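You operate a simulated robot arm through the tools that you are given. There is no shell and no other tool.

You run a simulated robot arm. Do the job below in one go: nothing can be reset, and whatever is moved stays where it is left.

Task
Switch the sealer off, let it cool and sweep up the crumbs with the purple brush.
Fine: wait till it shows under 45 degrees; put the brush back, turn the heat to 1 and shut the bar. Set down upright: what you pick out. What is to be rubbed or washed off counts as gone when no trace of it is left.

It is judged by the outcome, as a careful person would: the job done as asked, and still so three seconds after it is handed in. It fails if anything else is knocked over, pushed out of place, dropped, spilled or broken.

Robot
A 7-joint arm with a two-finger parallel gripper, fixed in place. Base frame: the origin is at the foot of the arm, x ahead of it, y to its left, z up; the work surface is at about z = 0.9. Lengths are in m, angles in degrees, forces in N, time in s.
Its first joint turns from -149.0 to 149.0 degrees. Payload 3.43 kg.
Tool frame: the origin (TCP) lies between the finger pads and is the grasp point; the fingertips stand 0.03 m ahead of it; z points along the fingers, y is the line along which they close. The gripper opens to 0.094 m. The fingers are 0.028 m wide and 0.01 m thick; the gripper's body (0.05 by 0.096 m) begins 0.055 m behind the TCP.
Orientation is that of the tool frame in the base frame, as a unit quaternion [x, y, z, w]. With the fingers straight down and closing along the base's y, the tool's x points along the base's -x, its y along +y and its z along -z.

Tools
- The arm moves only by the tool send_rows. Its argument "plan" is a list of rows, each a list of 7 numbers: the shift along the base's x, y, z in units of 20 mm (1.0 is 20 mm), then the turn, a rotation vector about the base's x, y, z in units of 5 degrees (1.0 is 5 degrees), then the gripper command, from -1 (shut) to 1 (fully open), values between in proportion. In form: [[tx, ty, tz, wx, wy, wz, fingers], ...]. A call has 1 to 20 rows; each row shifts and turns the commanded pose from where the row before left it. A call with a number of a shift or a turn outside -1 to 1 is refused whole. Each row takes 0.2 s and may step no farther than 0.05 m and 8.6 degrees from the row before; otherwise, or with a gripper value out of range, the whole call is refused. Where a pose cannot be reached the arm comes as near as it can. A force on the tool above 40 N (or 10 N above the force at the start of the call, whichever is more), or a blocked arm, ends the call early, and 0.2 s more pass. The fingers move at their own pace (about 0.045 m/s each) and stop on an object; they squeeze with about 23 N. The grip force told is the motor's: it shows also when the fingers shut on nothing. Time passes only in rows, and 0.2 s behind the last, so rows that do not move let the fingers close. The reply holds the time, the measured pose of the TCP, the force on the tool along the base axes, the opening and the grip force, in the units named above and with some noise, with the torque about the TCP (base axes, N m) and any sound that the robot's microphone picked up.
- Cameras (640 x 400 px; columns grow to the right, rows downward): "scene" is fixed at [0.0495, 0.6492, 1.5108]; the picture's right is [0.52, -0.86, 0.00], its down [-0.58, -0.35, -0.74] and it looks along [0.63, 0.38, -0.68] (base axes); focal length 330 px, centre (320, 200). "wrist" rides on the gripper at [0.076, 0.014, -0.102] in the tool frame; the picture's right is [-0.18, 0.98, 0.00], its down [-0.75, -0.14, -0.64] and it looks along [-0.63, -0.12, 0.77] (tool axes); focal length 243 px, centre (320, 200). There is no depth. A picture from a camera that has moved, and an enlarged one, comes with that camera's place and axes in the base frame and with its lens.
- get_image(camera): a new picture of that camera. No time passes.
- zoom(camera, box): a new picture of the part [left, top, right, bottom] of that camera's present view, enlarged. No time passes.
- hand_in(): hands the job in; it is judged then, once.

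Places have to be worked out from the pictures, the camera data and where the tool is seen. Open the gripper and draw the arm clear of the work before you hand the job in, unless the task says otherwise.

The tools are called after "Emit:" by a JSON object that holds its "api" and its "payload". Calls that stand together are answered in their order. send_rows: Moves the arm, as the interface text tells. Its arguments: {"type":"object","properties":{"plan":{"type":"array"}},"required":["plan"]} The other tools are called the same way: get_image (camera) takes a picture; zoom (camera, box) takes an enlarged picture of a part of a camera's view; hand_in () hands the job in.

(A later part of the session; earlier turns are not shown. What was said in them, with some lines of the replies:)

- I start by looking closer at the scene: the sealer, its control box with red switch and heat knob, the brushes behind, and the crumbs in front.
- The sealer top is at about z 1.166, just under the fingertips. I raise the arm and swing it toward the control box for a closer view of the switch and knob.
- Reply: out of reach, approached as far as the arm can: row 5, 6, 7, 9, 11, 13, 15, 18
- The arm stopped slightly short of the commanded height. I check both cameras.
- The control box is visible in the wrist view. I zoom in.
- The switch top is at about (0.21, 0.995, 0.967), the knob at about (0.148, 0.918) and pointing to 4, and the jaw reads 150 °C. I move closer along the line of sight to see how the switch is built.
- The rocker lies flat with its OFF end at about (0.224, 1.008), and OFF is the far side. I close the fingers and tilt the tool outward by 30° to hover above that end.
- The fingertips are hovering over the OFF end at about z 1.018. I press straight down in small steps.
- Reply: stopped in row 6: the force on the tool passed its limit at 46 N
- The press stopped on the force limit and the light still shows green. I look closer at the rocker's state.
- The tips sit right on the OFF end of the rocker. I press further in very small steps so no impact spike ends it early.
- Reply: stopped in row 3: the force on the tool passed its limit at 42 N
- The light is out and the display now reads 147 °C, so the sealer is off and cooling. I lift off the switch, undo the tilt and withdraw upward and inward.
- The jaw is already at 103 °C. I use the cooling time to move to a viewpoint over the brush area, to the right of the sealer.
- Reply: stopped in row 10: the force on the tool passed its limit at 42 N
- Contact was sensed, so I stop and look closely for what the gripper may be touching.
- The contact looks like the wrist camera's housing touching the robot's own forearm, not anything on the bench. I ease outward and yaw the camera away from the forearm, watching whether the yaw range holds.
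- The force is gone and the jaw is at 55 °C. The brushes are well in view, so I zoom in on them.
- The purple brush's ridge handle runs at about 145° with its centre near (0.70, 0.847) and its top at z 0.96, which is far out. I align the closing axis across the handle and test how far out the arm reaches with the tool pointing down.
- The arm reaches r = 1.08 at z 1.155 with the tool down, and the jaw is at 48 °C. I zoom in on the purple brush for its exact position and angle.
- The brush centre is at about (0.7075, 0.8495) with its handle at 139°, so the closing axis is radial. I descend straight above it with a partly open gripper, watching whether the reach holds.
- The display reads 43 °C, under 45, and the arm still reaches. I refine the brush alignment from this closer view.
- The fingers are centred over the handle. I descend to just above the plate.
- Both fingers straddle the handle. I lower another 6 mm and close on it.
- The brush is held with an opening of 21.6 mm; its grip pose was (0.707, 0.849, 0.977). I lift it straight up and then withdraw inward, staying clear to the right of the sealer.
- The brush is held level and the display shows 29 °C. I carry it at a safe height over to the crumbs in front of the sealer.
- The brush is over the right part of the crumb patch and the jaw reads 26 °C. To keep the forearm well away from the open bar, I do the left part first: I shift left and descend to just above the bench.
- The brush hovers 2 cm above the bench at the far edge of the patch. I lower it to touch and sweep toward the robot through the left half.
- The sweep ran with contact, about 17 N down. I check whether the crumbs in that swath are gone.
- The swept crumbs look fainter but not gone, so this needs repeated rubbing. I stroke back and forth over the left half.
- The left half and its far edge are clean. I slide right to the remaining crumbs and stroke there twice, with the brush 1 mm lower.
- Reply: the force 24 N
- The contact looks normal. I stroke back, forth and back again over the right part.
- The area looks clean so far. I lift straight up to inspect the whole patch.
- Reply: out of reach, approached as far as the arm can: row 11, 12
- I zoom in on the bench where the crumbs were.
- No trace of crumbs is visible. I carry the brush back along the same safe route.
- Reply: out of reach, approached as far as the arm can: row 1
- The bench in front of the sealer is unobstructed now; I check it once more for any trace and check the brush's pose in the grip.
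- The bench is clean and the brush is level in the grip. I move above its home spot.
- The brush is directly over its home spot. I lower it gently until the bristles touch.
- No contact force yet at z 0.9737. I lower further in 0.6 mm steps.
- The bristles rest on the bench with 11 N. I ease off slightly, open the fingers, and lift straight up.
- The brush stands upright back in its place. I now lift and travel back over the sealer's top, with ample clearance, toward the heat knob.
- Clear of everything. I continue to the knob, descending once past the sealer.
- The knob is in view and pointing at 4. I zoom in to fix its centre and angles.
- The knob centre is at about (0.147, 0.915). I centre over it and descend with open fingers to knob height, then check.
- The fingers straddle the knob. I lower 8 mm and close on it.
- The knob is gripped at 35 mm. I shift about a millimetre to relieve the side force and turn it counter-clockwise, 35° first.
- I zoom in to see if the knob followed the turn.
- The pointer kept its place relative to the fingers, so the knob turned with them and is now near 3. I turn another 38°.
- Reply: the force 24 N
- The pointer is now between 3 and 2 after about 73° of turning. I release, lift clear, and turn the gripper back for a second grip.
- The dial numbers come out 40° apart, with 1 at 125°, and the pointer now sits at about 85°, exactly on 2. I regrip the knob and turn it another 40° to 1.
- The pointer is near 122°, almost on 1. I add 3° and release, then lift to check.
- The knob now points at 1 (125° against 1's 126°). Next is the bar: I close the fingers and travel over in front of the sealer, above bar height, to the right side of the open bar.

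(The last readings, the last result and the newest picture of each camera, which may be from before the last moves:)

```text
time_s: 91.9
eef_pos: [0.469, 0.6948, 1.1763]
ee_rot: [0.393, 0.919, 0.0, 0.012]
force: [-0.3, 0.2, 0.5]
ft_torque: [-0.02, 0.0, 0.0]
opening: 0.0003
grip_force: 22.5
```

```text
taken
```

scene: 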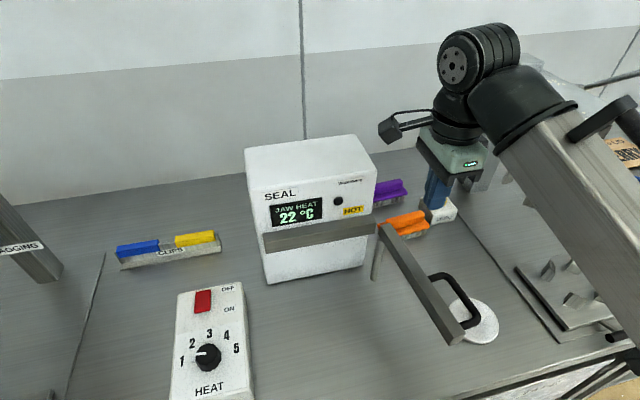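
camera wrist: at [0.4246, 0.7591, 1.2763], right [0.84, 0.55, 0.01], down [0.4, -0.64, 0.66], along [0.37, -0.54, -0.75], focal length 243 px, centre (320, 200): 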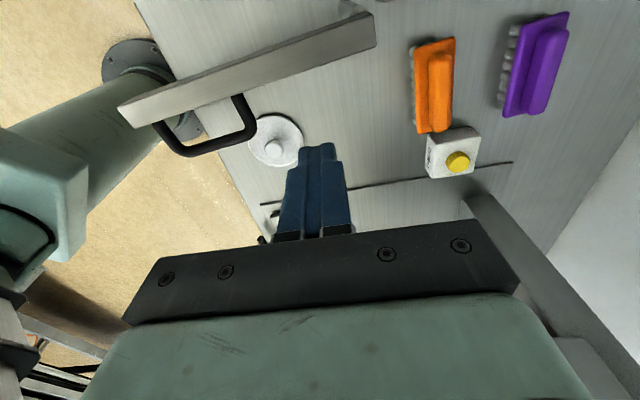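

The wrist camera has a good view of the open bar and its handle. I zoom both cameras on it to triangulate.

Emit:
{"api": "zoom", "payload": {"camera": "scene", "box": [360, 205, 510, 355]}}

Emit:
{"api": "zoom", "payload": {"camera": "wrist", "box": [100, 0, 400, 180]}}

```text
2.67 times, centred on (435, 280) of scene
camera zoom: at [0.0495, 0.6492, 1.5108], right [0.52, -0.86, 0.0], down [-0.58, -0.35, -0.74], along [0.63, 0.38, -0.68], focal length 879 px, centre (13, -13)
```

zoom: 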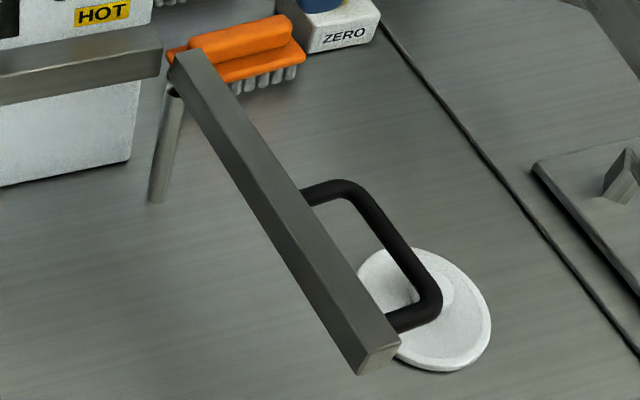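

```text
2.13 times, centred on (250, 90) of wrist
camera zoom: at [0.4246, 0.7591, 1.2763], right [0.84, 0.55, 0.01], down [0.4, -0.64, 0.66], along [0.37, -0.54, -0.75], focal length 518 px, centre (469, 435)
```

zoom: 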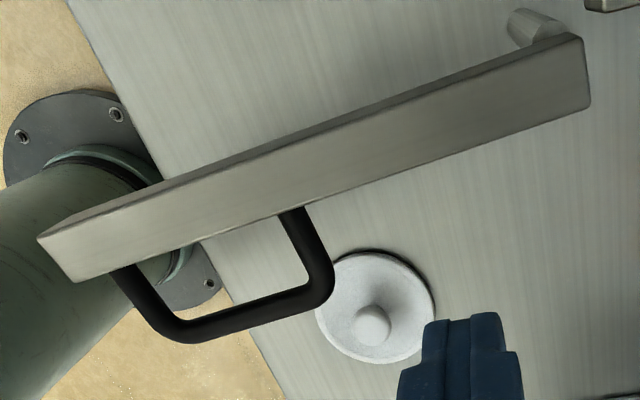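

The bar top is at z 1.07, running from the hinge at about (0.466, 0.766) to (0.334, 0.599), with its handle on the right. I yaw the tool to keep its body clear of the sealer face, move to the bar's right side near the hinge end, and lower the closed fingers.

Emit:
{"api": "send_rows", "payload": {"plan": [[-0.1, -0.15, 0, 0, 0, 0.95, -1], [-0.1, -0.15, 0, 0, 0, 0.95, -1], [-0.1, -0.15, 0, 0, 0, 0.95, -1], [-0.1, -0.15, 0, 0, 0, 0.95, -1], [-0.1, -0.15, 0, 0, 0, 0.95, -1], [-0.1, -0.15, 0, 0, 0, 0.95, -1], [-0.1, -0.15, 0, 0, 0, 0.95, -1], [-0.1, -0.05, 0, 0, 0, 0.95, -1], [0, 0, -0.5, 0, 0, 0.95, -1], [0, 0, -0.5, 0, 0, 0.95, -1], [0, 0, -0.5, 0, 0, 0.95, -1], [0, 0, -0.5, 0, 0, 0.95, -1], [0, 0, -0.5, 0, 0, 0.95, -1], [0, 0, -0.5, 0, 0, 0.95, -1], [0, 0, -0.5, 0, 0, 0, -1], [0, 0, -0.5, 0, 0, 0, -1], [0, 0, -0.5, 0, 0, 0, -1], [0, 0, -0.5, 0, 0, 0, -1]]}}

Emit:
{"api": "get_image", "payload": {"camera": "wrist"}}

Emit:
{"api": "get_image", "payload": {"camera": "scene"}}

```text
time_s: 95.7
eef_pos: [0.4541, 0.6723, 1.0771]
ee_rot: [-0.177, 0.984, 0.007, 0.01]
force: [-0.2, -0.3, 0.1]
ft_torque: [0.0, -0.01, 0.02]
opening: 0.0002
grip_force: 22.8
```

```text
taken
camera wrist: at [0.3757, 0.6569, 1.1766], right [-0.17, 0.99, 0.01], down [0.74, 0.12, 0.66], along [0.65, 0.12, -0.75], focal length 243 px, centre (320, 200)
```

wrist: 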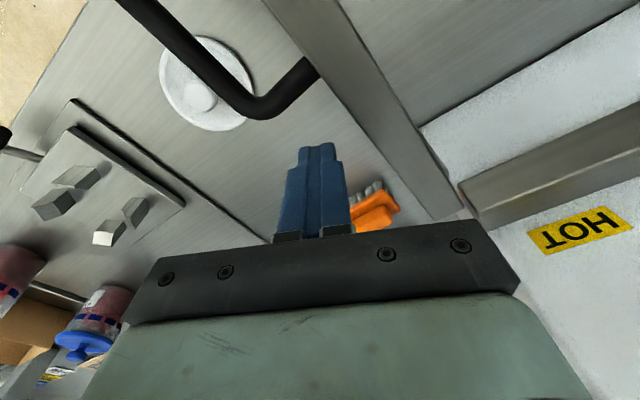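

```text
taken
```

scene: 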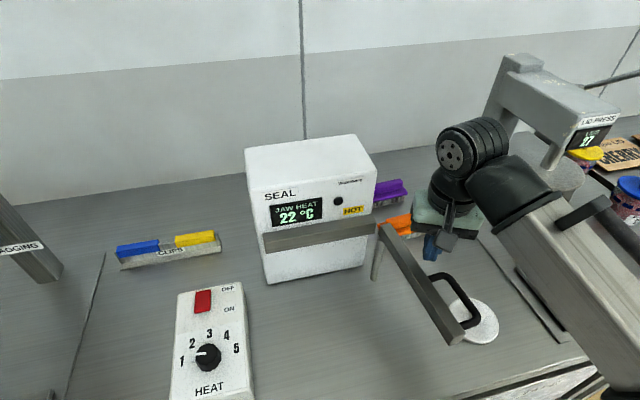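

The fingers are on the right of the bar, between the hinge and the handle, without contact. I start pushing it along an arc about the hinge.

Emit:
{"api": "send_rows", "payload": {"plan": [[-0.53, 0.43, -0.15, 0, 0, 0, -1], [-0.53, 0.43, 0, 0, 0, 0, -1], [-0.44, 0.24, 0, 0, 0, 0.2, -1], [-0.44, 0.24, 0, 0, 0, 0.2, -1], [-0.39, 0.36, 0, 0, 0, 0.2, -1], [-0.39, 0.36, 0, 0, 0, 0.2, -1], [-0.29, 0.47, 0, 0, 0, 0.2, -1], [-0.29, 0.47, 0, 0, 0, 0.2, -1]]}}

Emit:
{"api": "get_image", "payload": {"camera": "wrist"}}

Emit:
{"api": "get_image", "payload": {"camera": "scene"}}

```text
time_s: 97.5
eef_pos: [0.3872, 0.7315, 1.0745]
ee_rot: [-0.228, 0.974, 0.007, 0.01]
force: [-0.7, -0.8, 0.1]
ft_torque: [-0.02, 0.0, 0.03]
opening: 0.0001
grip_force: 23.4
```

```text
taken
camera wrist: at [0.3115, 0.7094, 1.1739], right [-0.27, 0.96, 0.01], down [0.73, 0.2, 0.66], along [0.63, 0.19, -0.75], focal length 243 px, centre (320, 200)
```

wrist: 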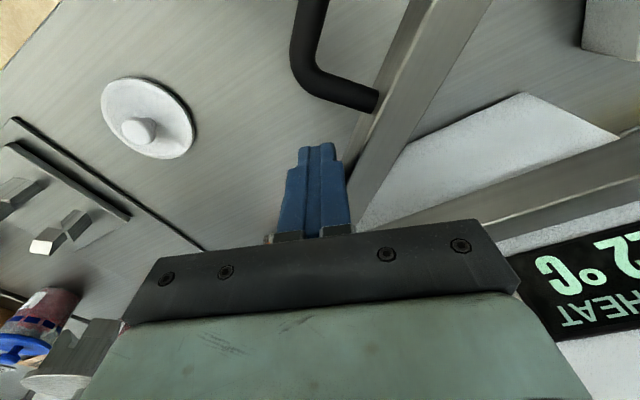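

```text
taken
```

scene: 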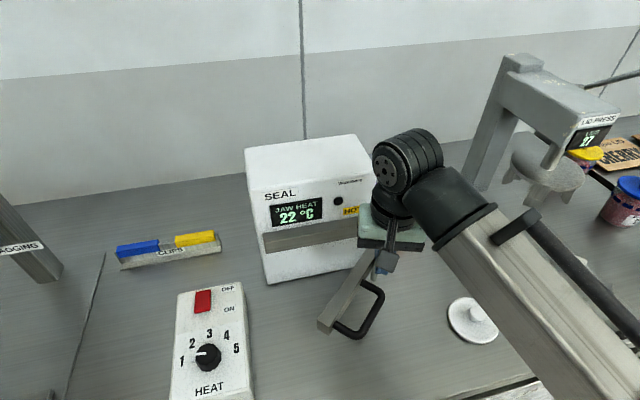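

The bar swings freely with the push. I continue the arc toward the sealer face.

Emit:
{"api": "send_rows", "payload": {"plan": [[-0.15, 0.56, 0, 0, 0, 0.2, -1], [-0.15, 0.56, 0, 0, 0, 0.2, -1], [0.015, 0.6, 0, 0, 0, 0.2, -1], [0.015, 0.6, 0, 0, 0, 0.2, -1], [0.2, 0.58, 0, 0, 0, 0.2, -1]]}}

Emit:
{"api": "get_image", "payload": {"camera": "wrist"}}

Emit:
{"api": "get_image", "payload": {"camera": "scene"}}

```text
time_s: 98.7
eef_pos: [0.3859, 0.7913, 1.0746]
ee_rot: [-0.269, 0.963, 0.009, 0.009]
force: [-0.2, -0.2, 0.0]
ft_torque: [0.02, 0.01, 0.0]
opening: 0.0001
grip_force: 23.2
```

```text
taken
camera wrist: at [0.3123, 0.7604, 1.1747], right [-0.35, 0.94, 0.01], down [0.71, 0.26, 0.66], along [0.61, 0.24, -0.75], focal length 243 px, centre (320, 200)
```

wrist: 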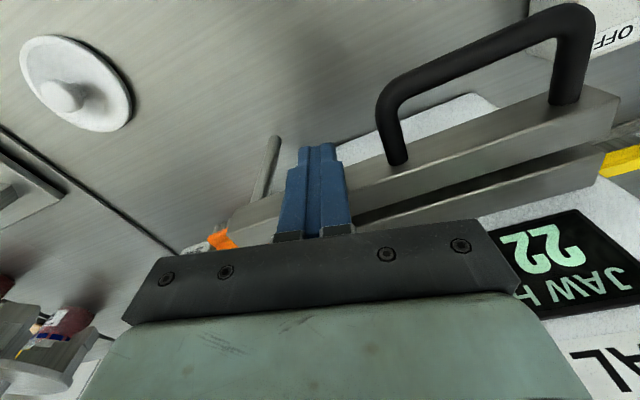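

```text
taken
```

scene: 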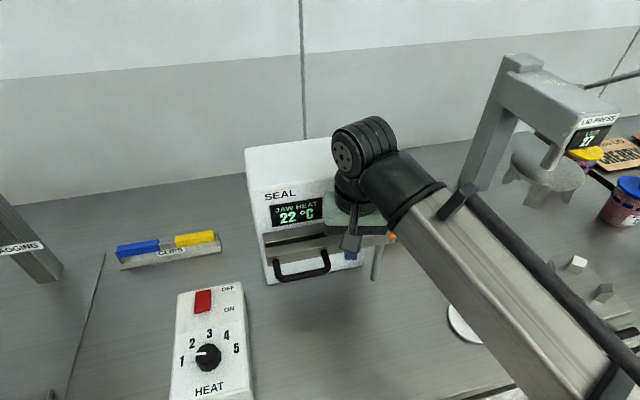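

Nearly closed, with a small wedge gap left. I push the rest of the way in small steps until it seats on the jaw.

Emit:
{"api": "send_rows", "payload": {"plan": [[0.14, 0.2, 0, 0, 0, 0.1, -1], [0.14, 0.2, 0, 0, 0, 0.1, -1], [0.12, 0.16, 0, 0, 0, 0, -1], [0.1, 0.1, 0, 0, 0, 0, -1], [0.1, 0.1, 0, 0, 0, 0, -1]]}}

Emit:
{"api": "get_image", "payload": {"camera": "wrist"}}

```text
time_s: 99.4
eef_pos: [0.3875, 0.7925, 1.0741]
ee_rot: [-0.279, 0.96, 0.004, 0.005]
force: [-4.7, -7.2, 8.5]
ft_torque: [-0.12, 0.14, -0.01]
opening: 0.0002
grip_force: 23.1
stopped in row 3: the force on the tool passed its limit at 44 N (the readings are from after the stop); the commanded pose is now the measured one
```

```text
taken
camera wrist: at [0.3155, 0.763, 1.1753], right [-0.37, 0.93, 0.01], down [0.71, 0.28, 0.65], along [0.6, 0.24, -0.76], focal length 243 px, centre (320, 200)
```

wrist: 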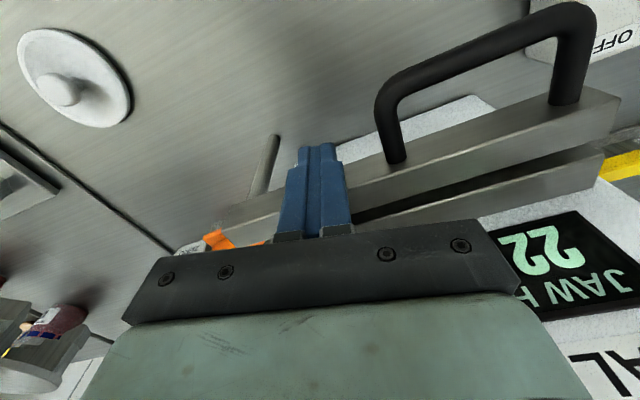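

Something resists with 44 N. I look closely to see whether the bar is seated or something else is touching.

Emit:
{"api": "zoom", "payload": {"camera": "wrist", "box": [340, 80, 640, 260]}}

Emit:
{"api": "zoom", "payload": {"camera": "scene", "box": [240, 130, 440, 300]}}

```text
2.13 times, centred on (490, 170) of wrist
camera zoom: at [0.3155, 0.763, 1.1753], right [-0.37, 0.93, 0.01], down [0.71, 0.28, 0.65], along [0.6, 0.24, -0.76], focal length 518 px, centre (-43, 264)
```

zoom: 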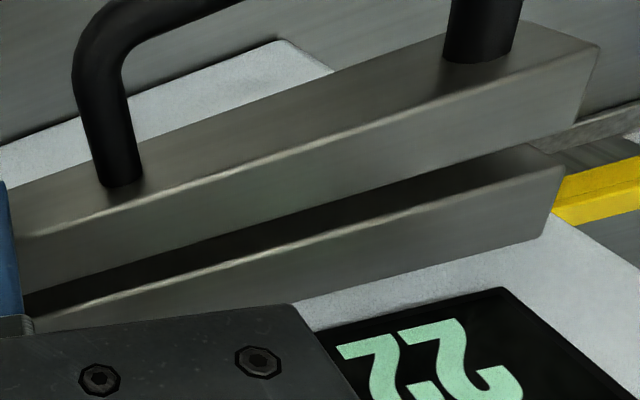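

```text
2.35 times, centred on (340, 215) of scene
camera zoom: at [0.0495, 0.6492, 1.5108], right [0.52, -0.86, 0.0], down [-0.58, -0.35, -0.74], along [0.63, 0.38, -0.68], focal length 776 px, centre (273, 165)
```

zoom: 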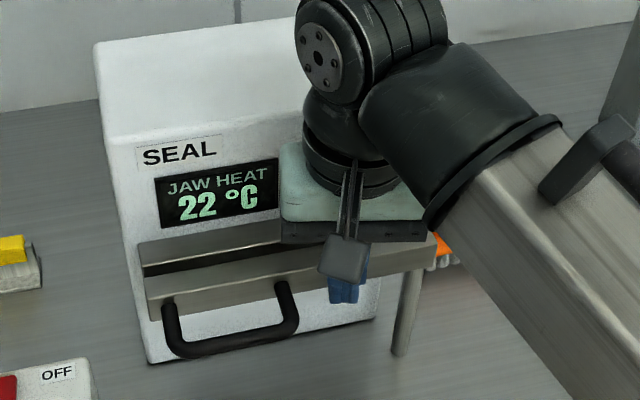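

The torque pattern shows the resistance is the bar itself at the fingertips, with a small wedge gap left at the free end. I back off and go to the handle's outer side, where I have twice the leverage.

Emit:
{"api": "send_rows", "payload": {"plan": [[-0.43, -0.55, 0, 0, 0, 0, -1], [-0.43, -0.55, 0, 0, 0, -0.3, -1], [-0.43, -0.55, 0, 0, 0, -0.3, -1], [-0.43, -0.55, 0, 0, 0, -0.3, -1], [-0.43, -0.55, 0, 0, 0, -0.3, -1], [-0.62, 0.49, 0, 0, 0, -0.3, -1], [-0.62, 0.49, 0, 0, 0, -0.3, -1], [-0.62, 0.49, 0, 0, 0, -0.3, -1], [-0.62, 0.49, 0, 0, 0, 0, -1], [-0.62, 0.49, -0.3, 0, 0, 0, -1]]}}

Emit:
{"api": "get_image", "payload": {"camera": "wrist"}}

Emit:
{"api": "zoom", "payload": {"camera": "scene", "box": [220, 150, 420, 300]}}

```text
time_s: 101.6
eef_pos: [0.2845, 0.7891, 1.0672]
ee_rot: [-0.189, 0.982, 0.004, 0.004]
force: [-0.1, -1.6, 0.1]
ft_torque: [0.0, 0.01, -0.02]
opening: 0.0
grip_force: 22.5
```

```text
taken
camera wrist: at [0.2075, 0.7723, 1.1682], right [-0.19, 0.98, 0.01], down [0.75, 0.14, 0.65], along [0.64, 0.13, -0.76], focal length 243 px, centre (320, 200)
```

wrist: 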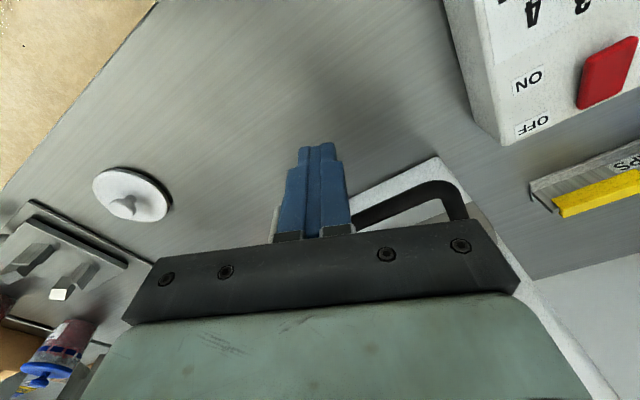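

```text
2.67 times, centred on (320, 225) of scene
camera zoom: at [0.0495, 0.6492, 1.5108], right [0.52, -0.86, 0.0], down [-0.58, -0.35, -0.74], along [0.63, 0.38, -0.68], focal length 879 px, centre (320, 133)
```

zoom: 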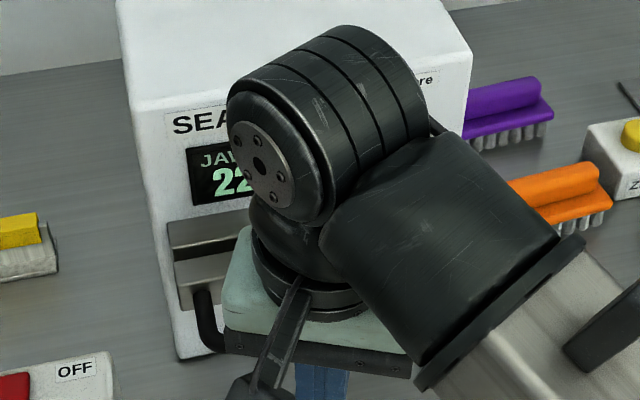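

The fingertips are in front of the handle's crossbar. I push it toward the sealer in small steps.

Emit:
{"api": "send_rows", "payload": {"plan": [[0.12, 0.16, 0, 0, 0, 0, -1], [0.12, 0.16, 0, 0, 0, 0, -1], [0.12, 0.16, 0, 0, 0, 0, -1], [0.12, 0.16, 0, 0, 0, 0, -1], [0.1, 0.13, 0, 0, 0, 0, -1], [0.1, 0.13, 0, 0, 0, 0, -1], [0.08, 0.1, 0, 0, 0, 0, -1], [0.08, 0.1, 0, 0, 0, 0, -1], [0.08, 0.1, 0, 0, 0, 0, -1], [0.08, 0.1, 0, 0, 0, 0, -1], [0.08, 0.1, 0, 0, 0, 0, -1], [0.08, 0.1, 0, 0, 0, 0, -1]]}}

Emit:
{"api": "get_image", "payload": {"camera": "wrist"}}

Emit:
{"api": "zoom", "payload": {"camera": "scene", "box": [220, 150, 420, 300]}}

```text
time_s: 104.2
eef_pos: [0.3034, 0.8123, 1.0671]
ee_rot: [-0.191, 0.982, -0.001, 0.001]
force: [-7.1, -8.3, 8.7]
ft_torque: [-0.05, 0.07, 0.04]
opening: 0.0
grip_force: 22.8
stopped in row 12: the force on the tool passed its limit at 43 N (the readings are from after the stop); the commanded pose is now the measured one
```

```text
taken
camera wrist: at [0.2265, 0.7971, 1.1686], right [-0.2, 0.98, 0.0], down [0.75, 0.15, 0.64], along [0.63, 0.13, -0.77], focal length 243 px, centre (320, 200)
```

wrist: 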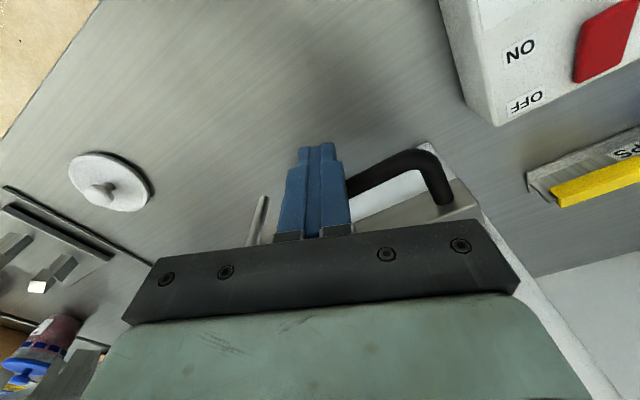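

```text
2.67 times, centred on (320, 225) of scene
camera zoom: at [0.0495, 0.6492, 1.5108], right [0.52, -0.86, 0.0], down [-0.58, -0.35, -0.74], along [0.63, 0.38, -0.68], focal length 879 px, centre (320, 133)
```

zoom: 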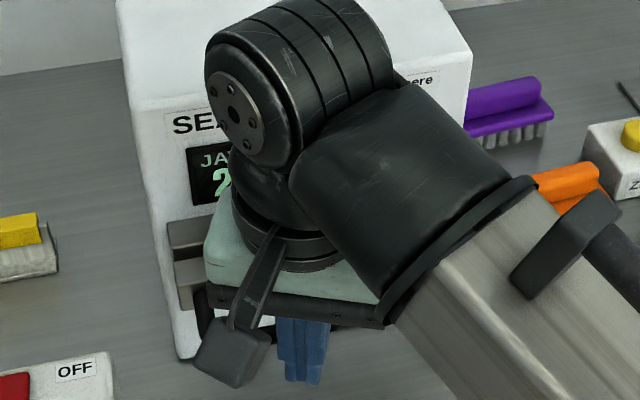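

The bar resists here too, so it may already be at its stop. I back off and inspect the closed bar properly.

Emit:
{"api": "send_rows", "payload": {"plan": [[-0.3, -0.4, 0, 0, 0, 0, -1], [-0.6, -0.7, 0, 0, 0, 0, -1], [-0.6, -0.7, 0.5, 0, 0, 0, -1], [-0.6, -0.4, 1, 0, 0, 0, -1], [-0.8, 0, 1, 0, 0, 0, -1], [-0.8, 0.3, 1, 0, 0, 0, -1], [-0.8, 0.3, 0.5, 0, 0, 0, -1], [-0.8, 0.3, 0, 0, 0, 0, -1], [-0.8, 0.3, 0, 0, 0, 0, -1]]}}

Emit:
{"api": "zoom", "payload": {"camera": "scene", "box": [230, 180, 430, 300]}}

Emit:
{"api": "get_image", "payload": {"camera": "wrist"}}

```text
time_s: 106.2
eef_pos: [0.182, 0.7936, 1.1468]
ee_rot: [-0.191, 0.982, 0.0, 0.001]
force: [0.7, -0.1, 0.9]
ft_torque: [-0.03, 0.0, -0.03]
opening: 0.0
grip_force: 22.9
```

```text
3.20 times, centred on (330, 240) of scene
camera zoom: at [0.0495, 0.6492, 1.5108], right [0.52, -0.86, 0.0], down [-0.58, -0.35, -0.74], along [0.63, 0.38, -0.68], focal length 1055 px, centre (288, 72)
```

zoom: 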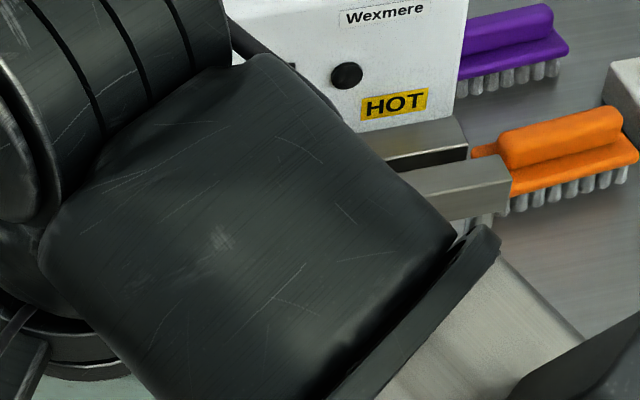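

```text
taken
camera wrist: at [0.1059, 0.7783, 1.2477], right [-0.2, 0.98, 0.0], down [0.75, 0.15, 0.64], along [0.63, 0.13, -0.77], focal length 243 px, centre (320, 200)
```

wrist: 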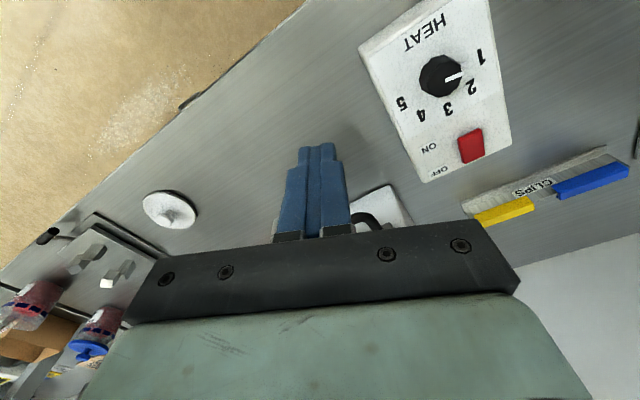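

Both ends show a gap, so the bar may be parallel to the jaw. I move the arm farther left to get an unobstructed view.

Emit:
{"api": "send_rows", "payload": {"plan": [[-1, 0.4, 0.2, 0, 0, 0, -1], [-1, 0.4, 0.2, 0, 0, 0, -1], [-1, 0.4, 0, 0, 0, 0, -1], [-1, 0.4, 0, 0, 0, 0, -1], [-1, 0.4, 0, 0, 0, 0, -1], [-1, 0.4, 0, 0, 0, 0, -1], [-1, 0.3, 0, 0, 0, 0, -1], [-1, 0.2, 0, 0, 0, 0, -1], [-1, 0.2, 0, 0, 0, 0, -1], [-1, 0, 0, 0, 0, 0, -1], [-1, 0, 0, 0, 0, 0, -1], [-1, 0, 0, 0, 0, 0, -1]]}}

Emit:
{"api": "get_image", "payload": {"camera": "scene"}}

Emit:
{"api": "zoom", "payload": {"camera": "scene", "box": [240, 180, 410, 300]}}

Emit:
{"api": "get_image", "payload": {"camera": "wrist"}}

```text
time_s: 108.8
eef_pos: [-0.0578, 0.8565, 1.1537]
ee_rot: [-0.19, 0.982, -0.001, 0.001]
force: [0.1, -0.2, -0.1]
ft_torque: [-0.01, 0.0, 0.0]
opening: 0.0
grip_force: 22.9
```

```text
taken
```

scene: 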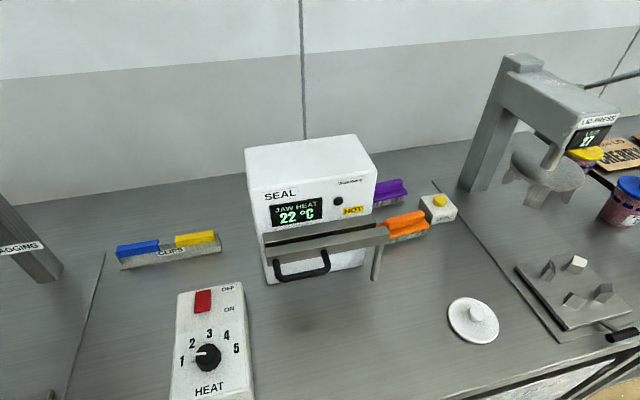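

```text
3.33 times, centred on (325, 240) of scene
camera zoom: at [0.0495, 0.6492, 1.5108], right [0.52, -0.86, 0.0], down [-0.58, -0.35, -0.74], along [0.63, 0.38, -0.68], focal length 1099 px, centre (303, 67)
```

zoom: 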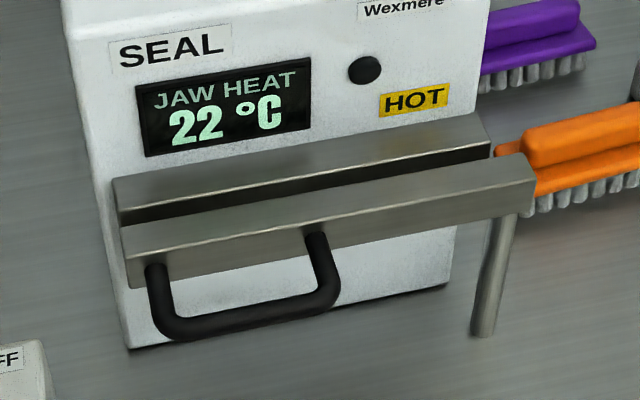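

```text
taken
camera wrist: at [-0.134, 0.8409, 1.2555], right [-0.2, 0.98, 0.0], down [0.75, 0.15, 0.64], along [0.63, 0.13, -0.77], focal length 243 px, centre (320, 200)
```

wrist: 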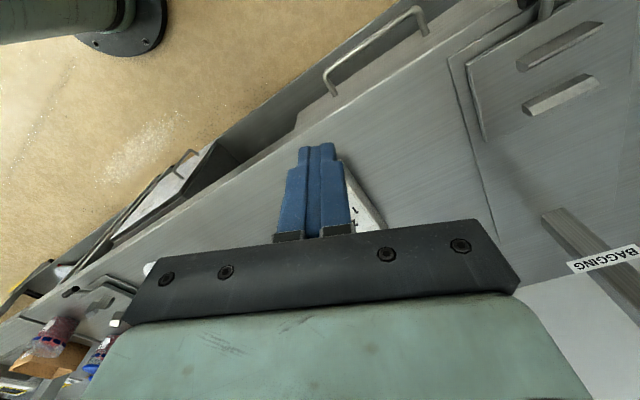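

The bar's edge runs at 134.6° and the jaw's at 134.8°, so it is parallel and against its stop: shut. I open the gripper with the arm clear and do a last check of the knob, switch, brushes and bench.

Emit:
{"api": "send_rows", "payload": {"plan": [[0, 0, 0.5, 0, 0, 0, 1], [0, 0, 0, 0, 0, 0, 1], [0, 0, 0, 0, 0, 0, 1], [0, 0, 0, 0, 0, 0, 1], [0, 0, 0, 0, 0, 0, 1], [0, 0, 0, 0, 0, 0, 1]]}}

Emit:
{"api": "zoom", "payload": {"camera": "scene", "box": [150, 260, 350, 400]}}

Emit:
{"api": "zoom", "payload": {"camera": "scene", "box": [240, 130, 480, 300]}}

```text
time_s: 110.2
eef_pos: [-0.0577, 0.8562, 1.1646]
ee_rot: [-0.19, 0.982, -0.001, 0.001]
force: [-0.1, -0.4, -0.2]
ft_torque: [-0.02, -0.03, 0.0]
opening: 0.0942
grip_force: 0.0
```

```text
2.86 times, centred on (250, 330) of scene
camera zoom: at [0.0495, 0.6492, 1.5108], right [0.52, -0.86, 0.0], down [-0.58, -0.35, -0.74], along [0.63, 0.38, -0.68], focal length 942 px, centre (520, -171)
```

zoom: 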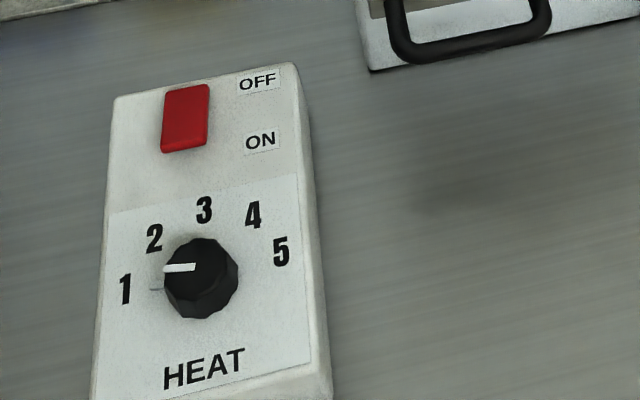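

```text
2.35 times, centred on (360, 215) of scene
camera zoom: at [0.0495, 0.6492, 1.5108], right [0.52, -0.86, 0.0], down [-0.58, -0.35, -0.74], along [0.63, 0.38, -0.68], focal length 776 px, centre (226, 165)
```

zoom: 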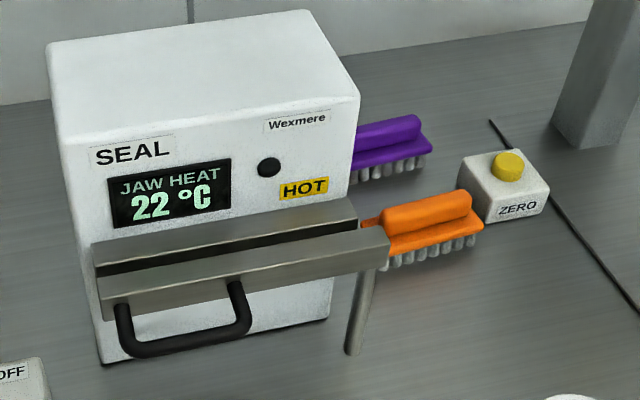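

Final check: the switch is at OFF, the heat is at 1, and the bench is clean. The display reads 22 °C, the purple brush stands in its place, the bar is shut, and the open gripper is clear of the work. I hand in.

Emit:
{"api": "hand_in", "payload": {}}

```text
The job is handed in.
```

The job is done and handed in. I don't have the verdict yet.

- **Sealer:** it is switched off with its light out. It read 43 °C before I picked up the brush and 22 °C at the end.
- **Crumbs:** I swept the patch with the purple brush until close-up pictures showed no trace.
- **Brush:** it is back upright in its original spot, within a couple of millimetres.
- **Heat:** the knob points at 1.
- **Bar:** it is shut against its stop. It runs parallel to the jaw with about 12 mm between them, and two pushes of over 40 N did not close it further. I took that as its normal shut position.

On one move the arm stopped on a 42 N contact in mid-air. I put it down to the wrist camera touching the robot's own forearm, and nothing on the bench looked moved afterwards.
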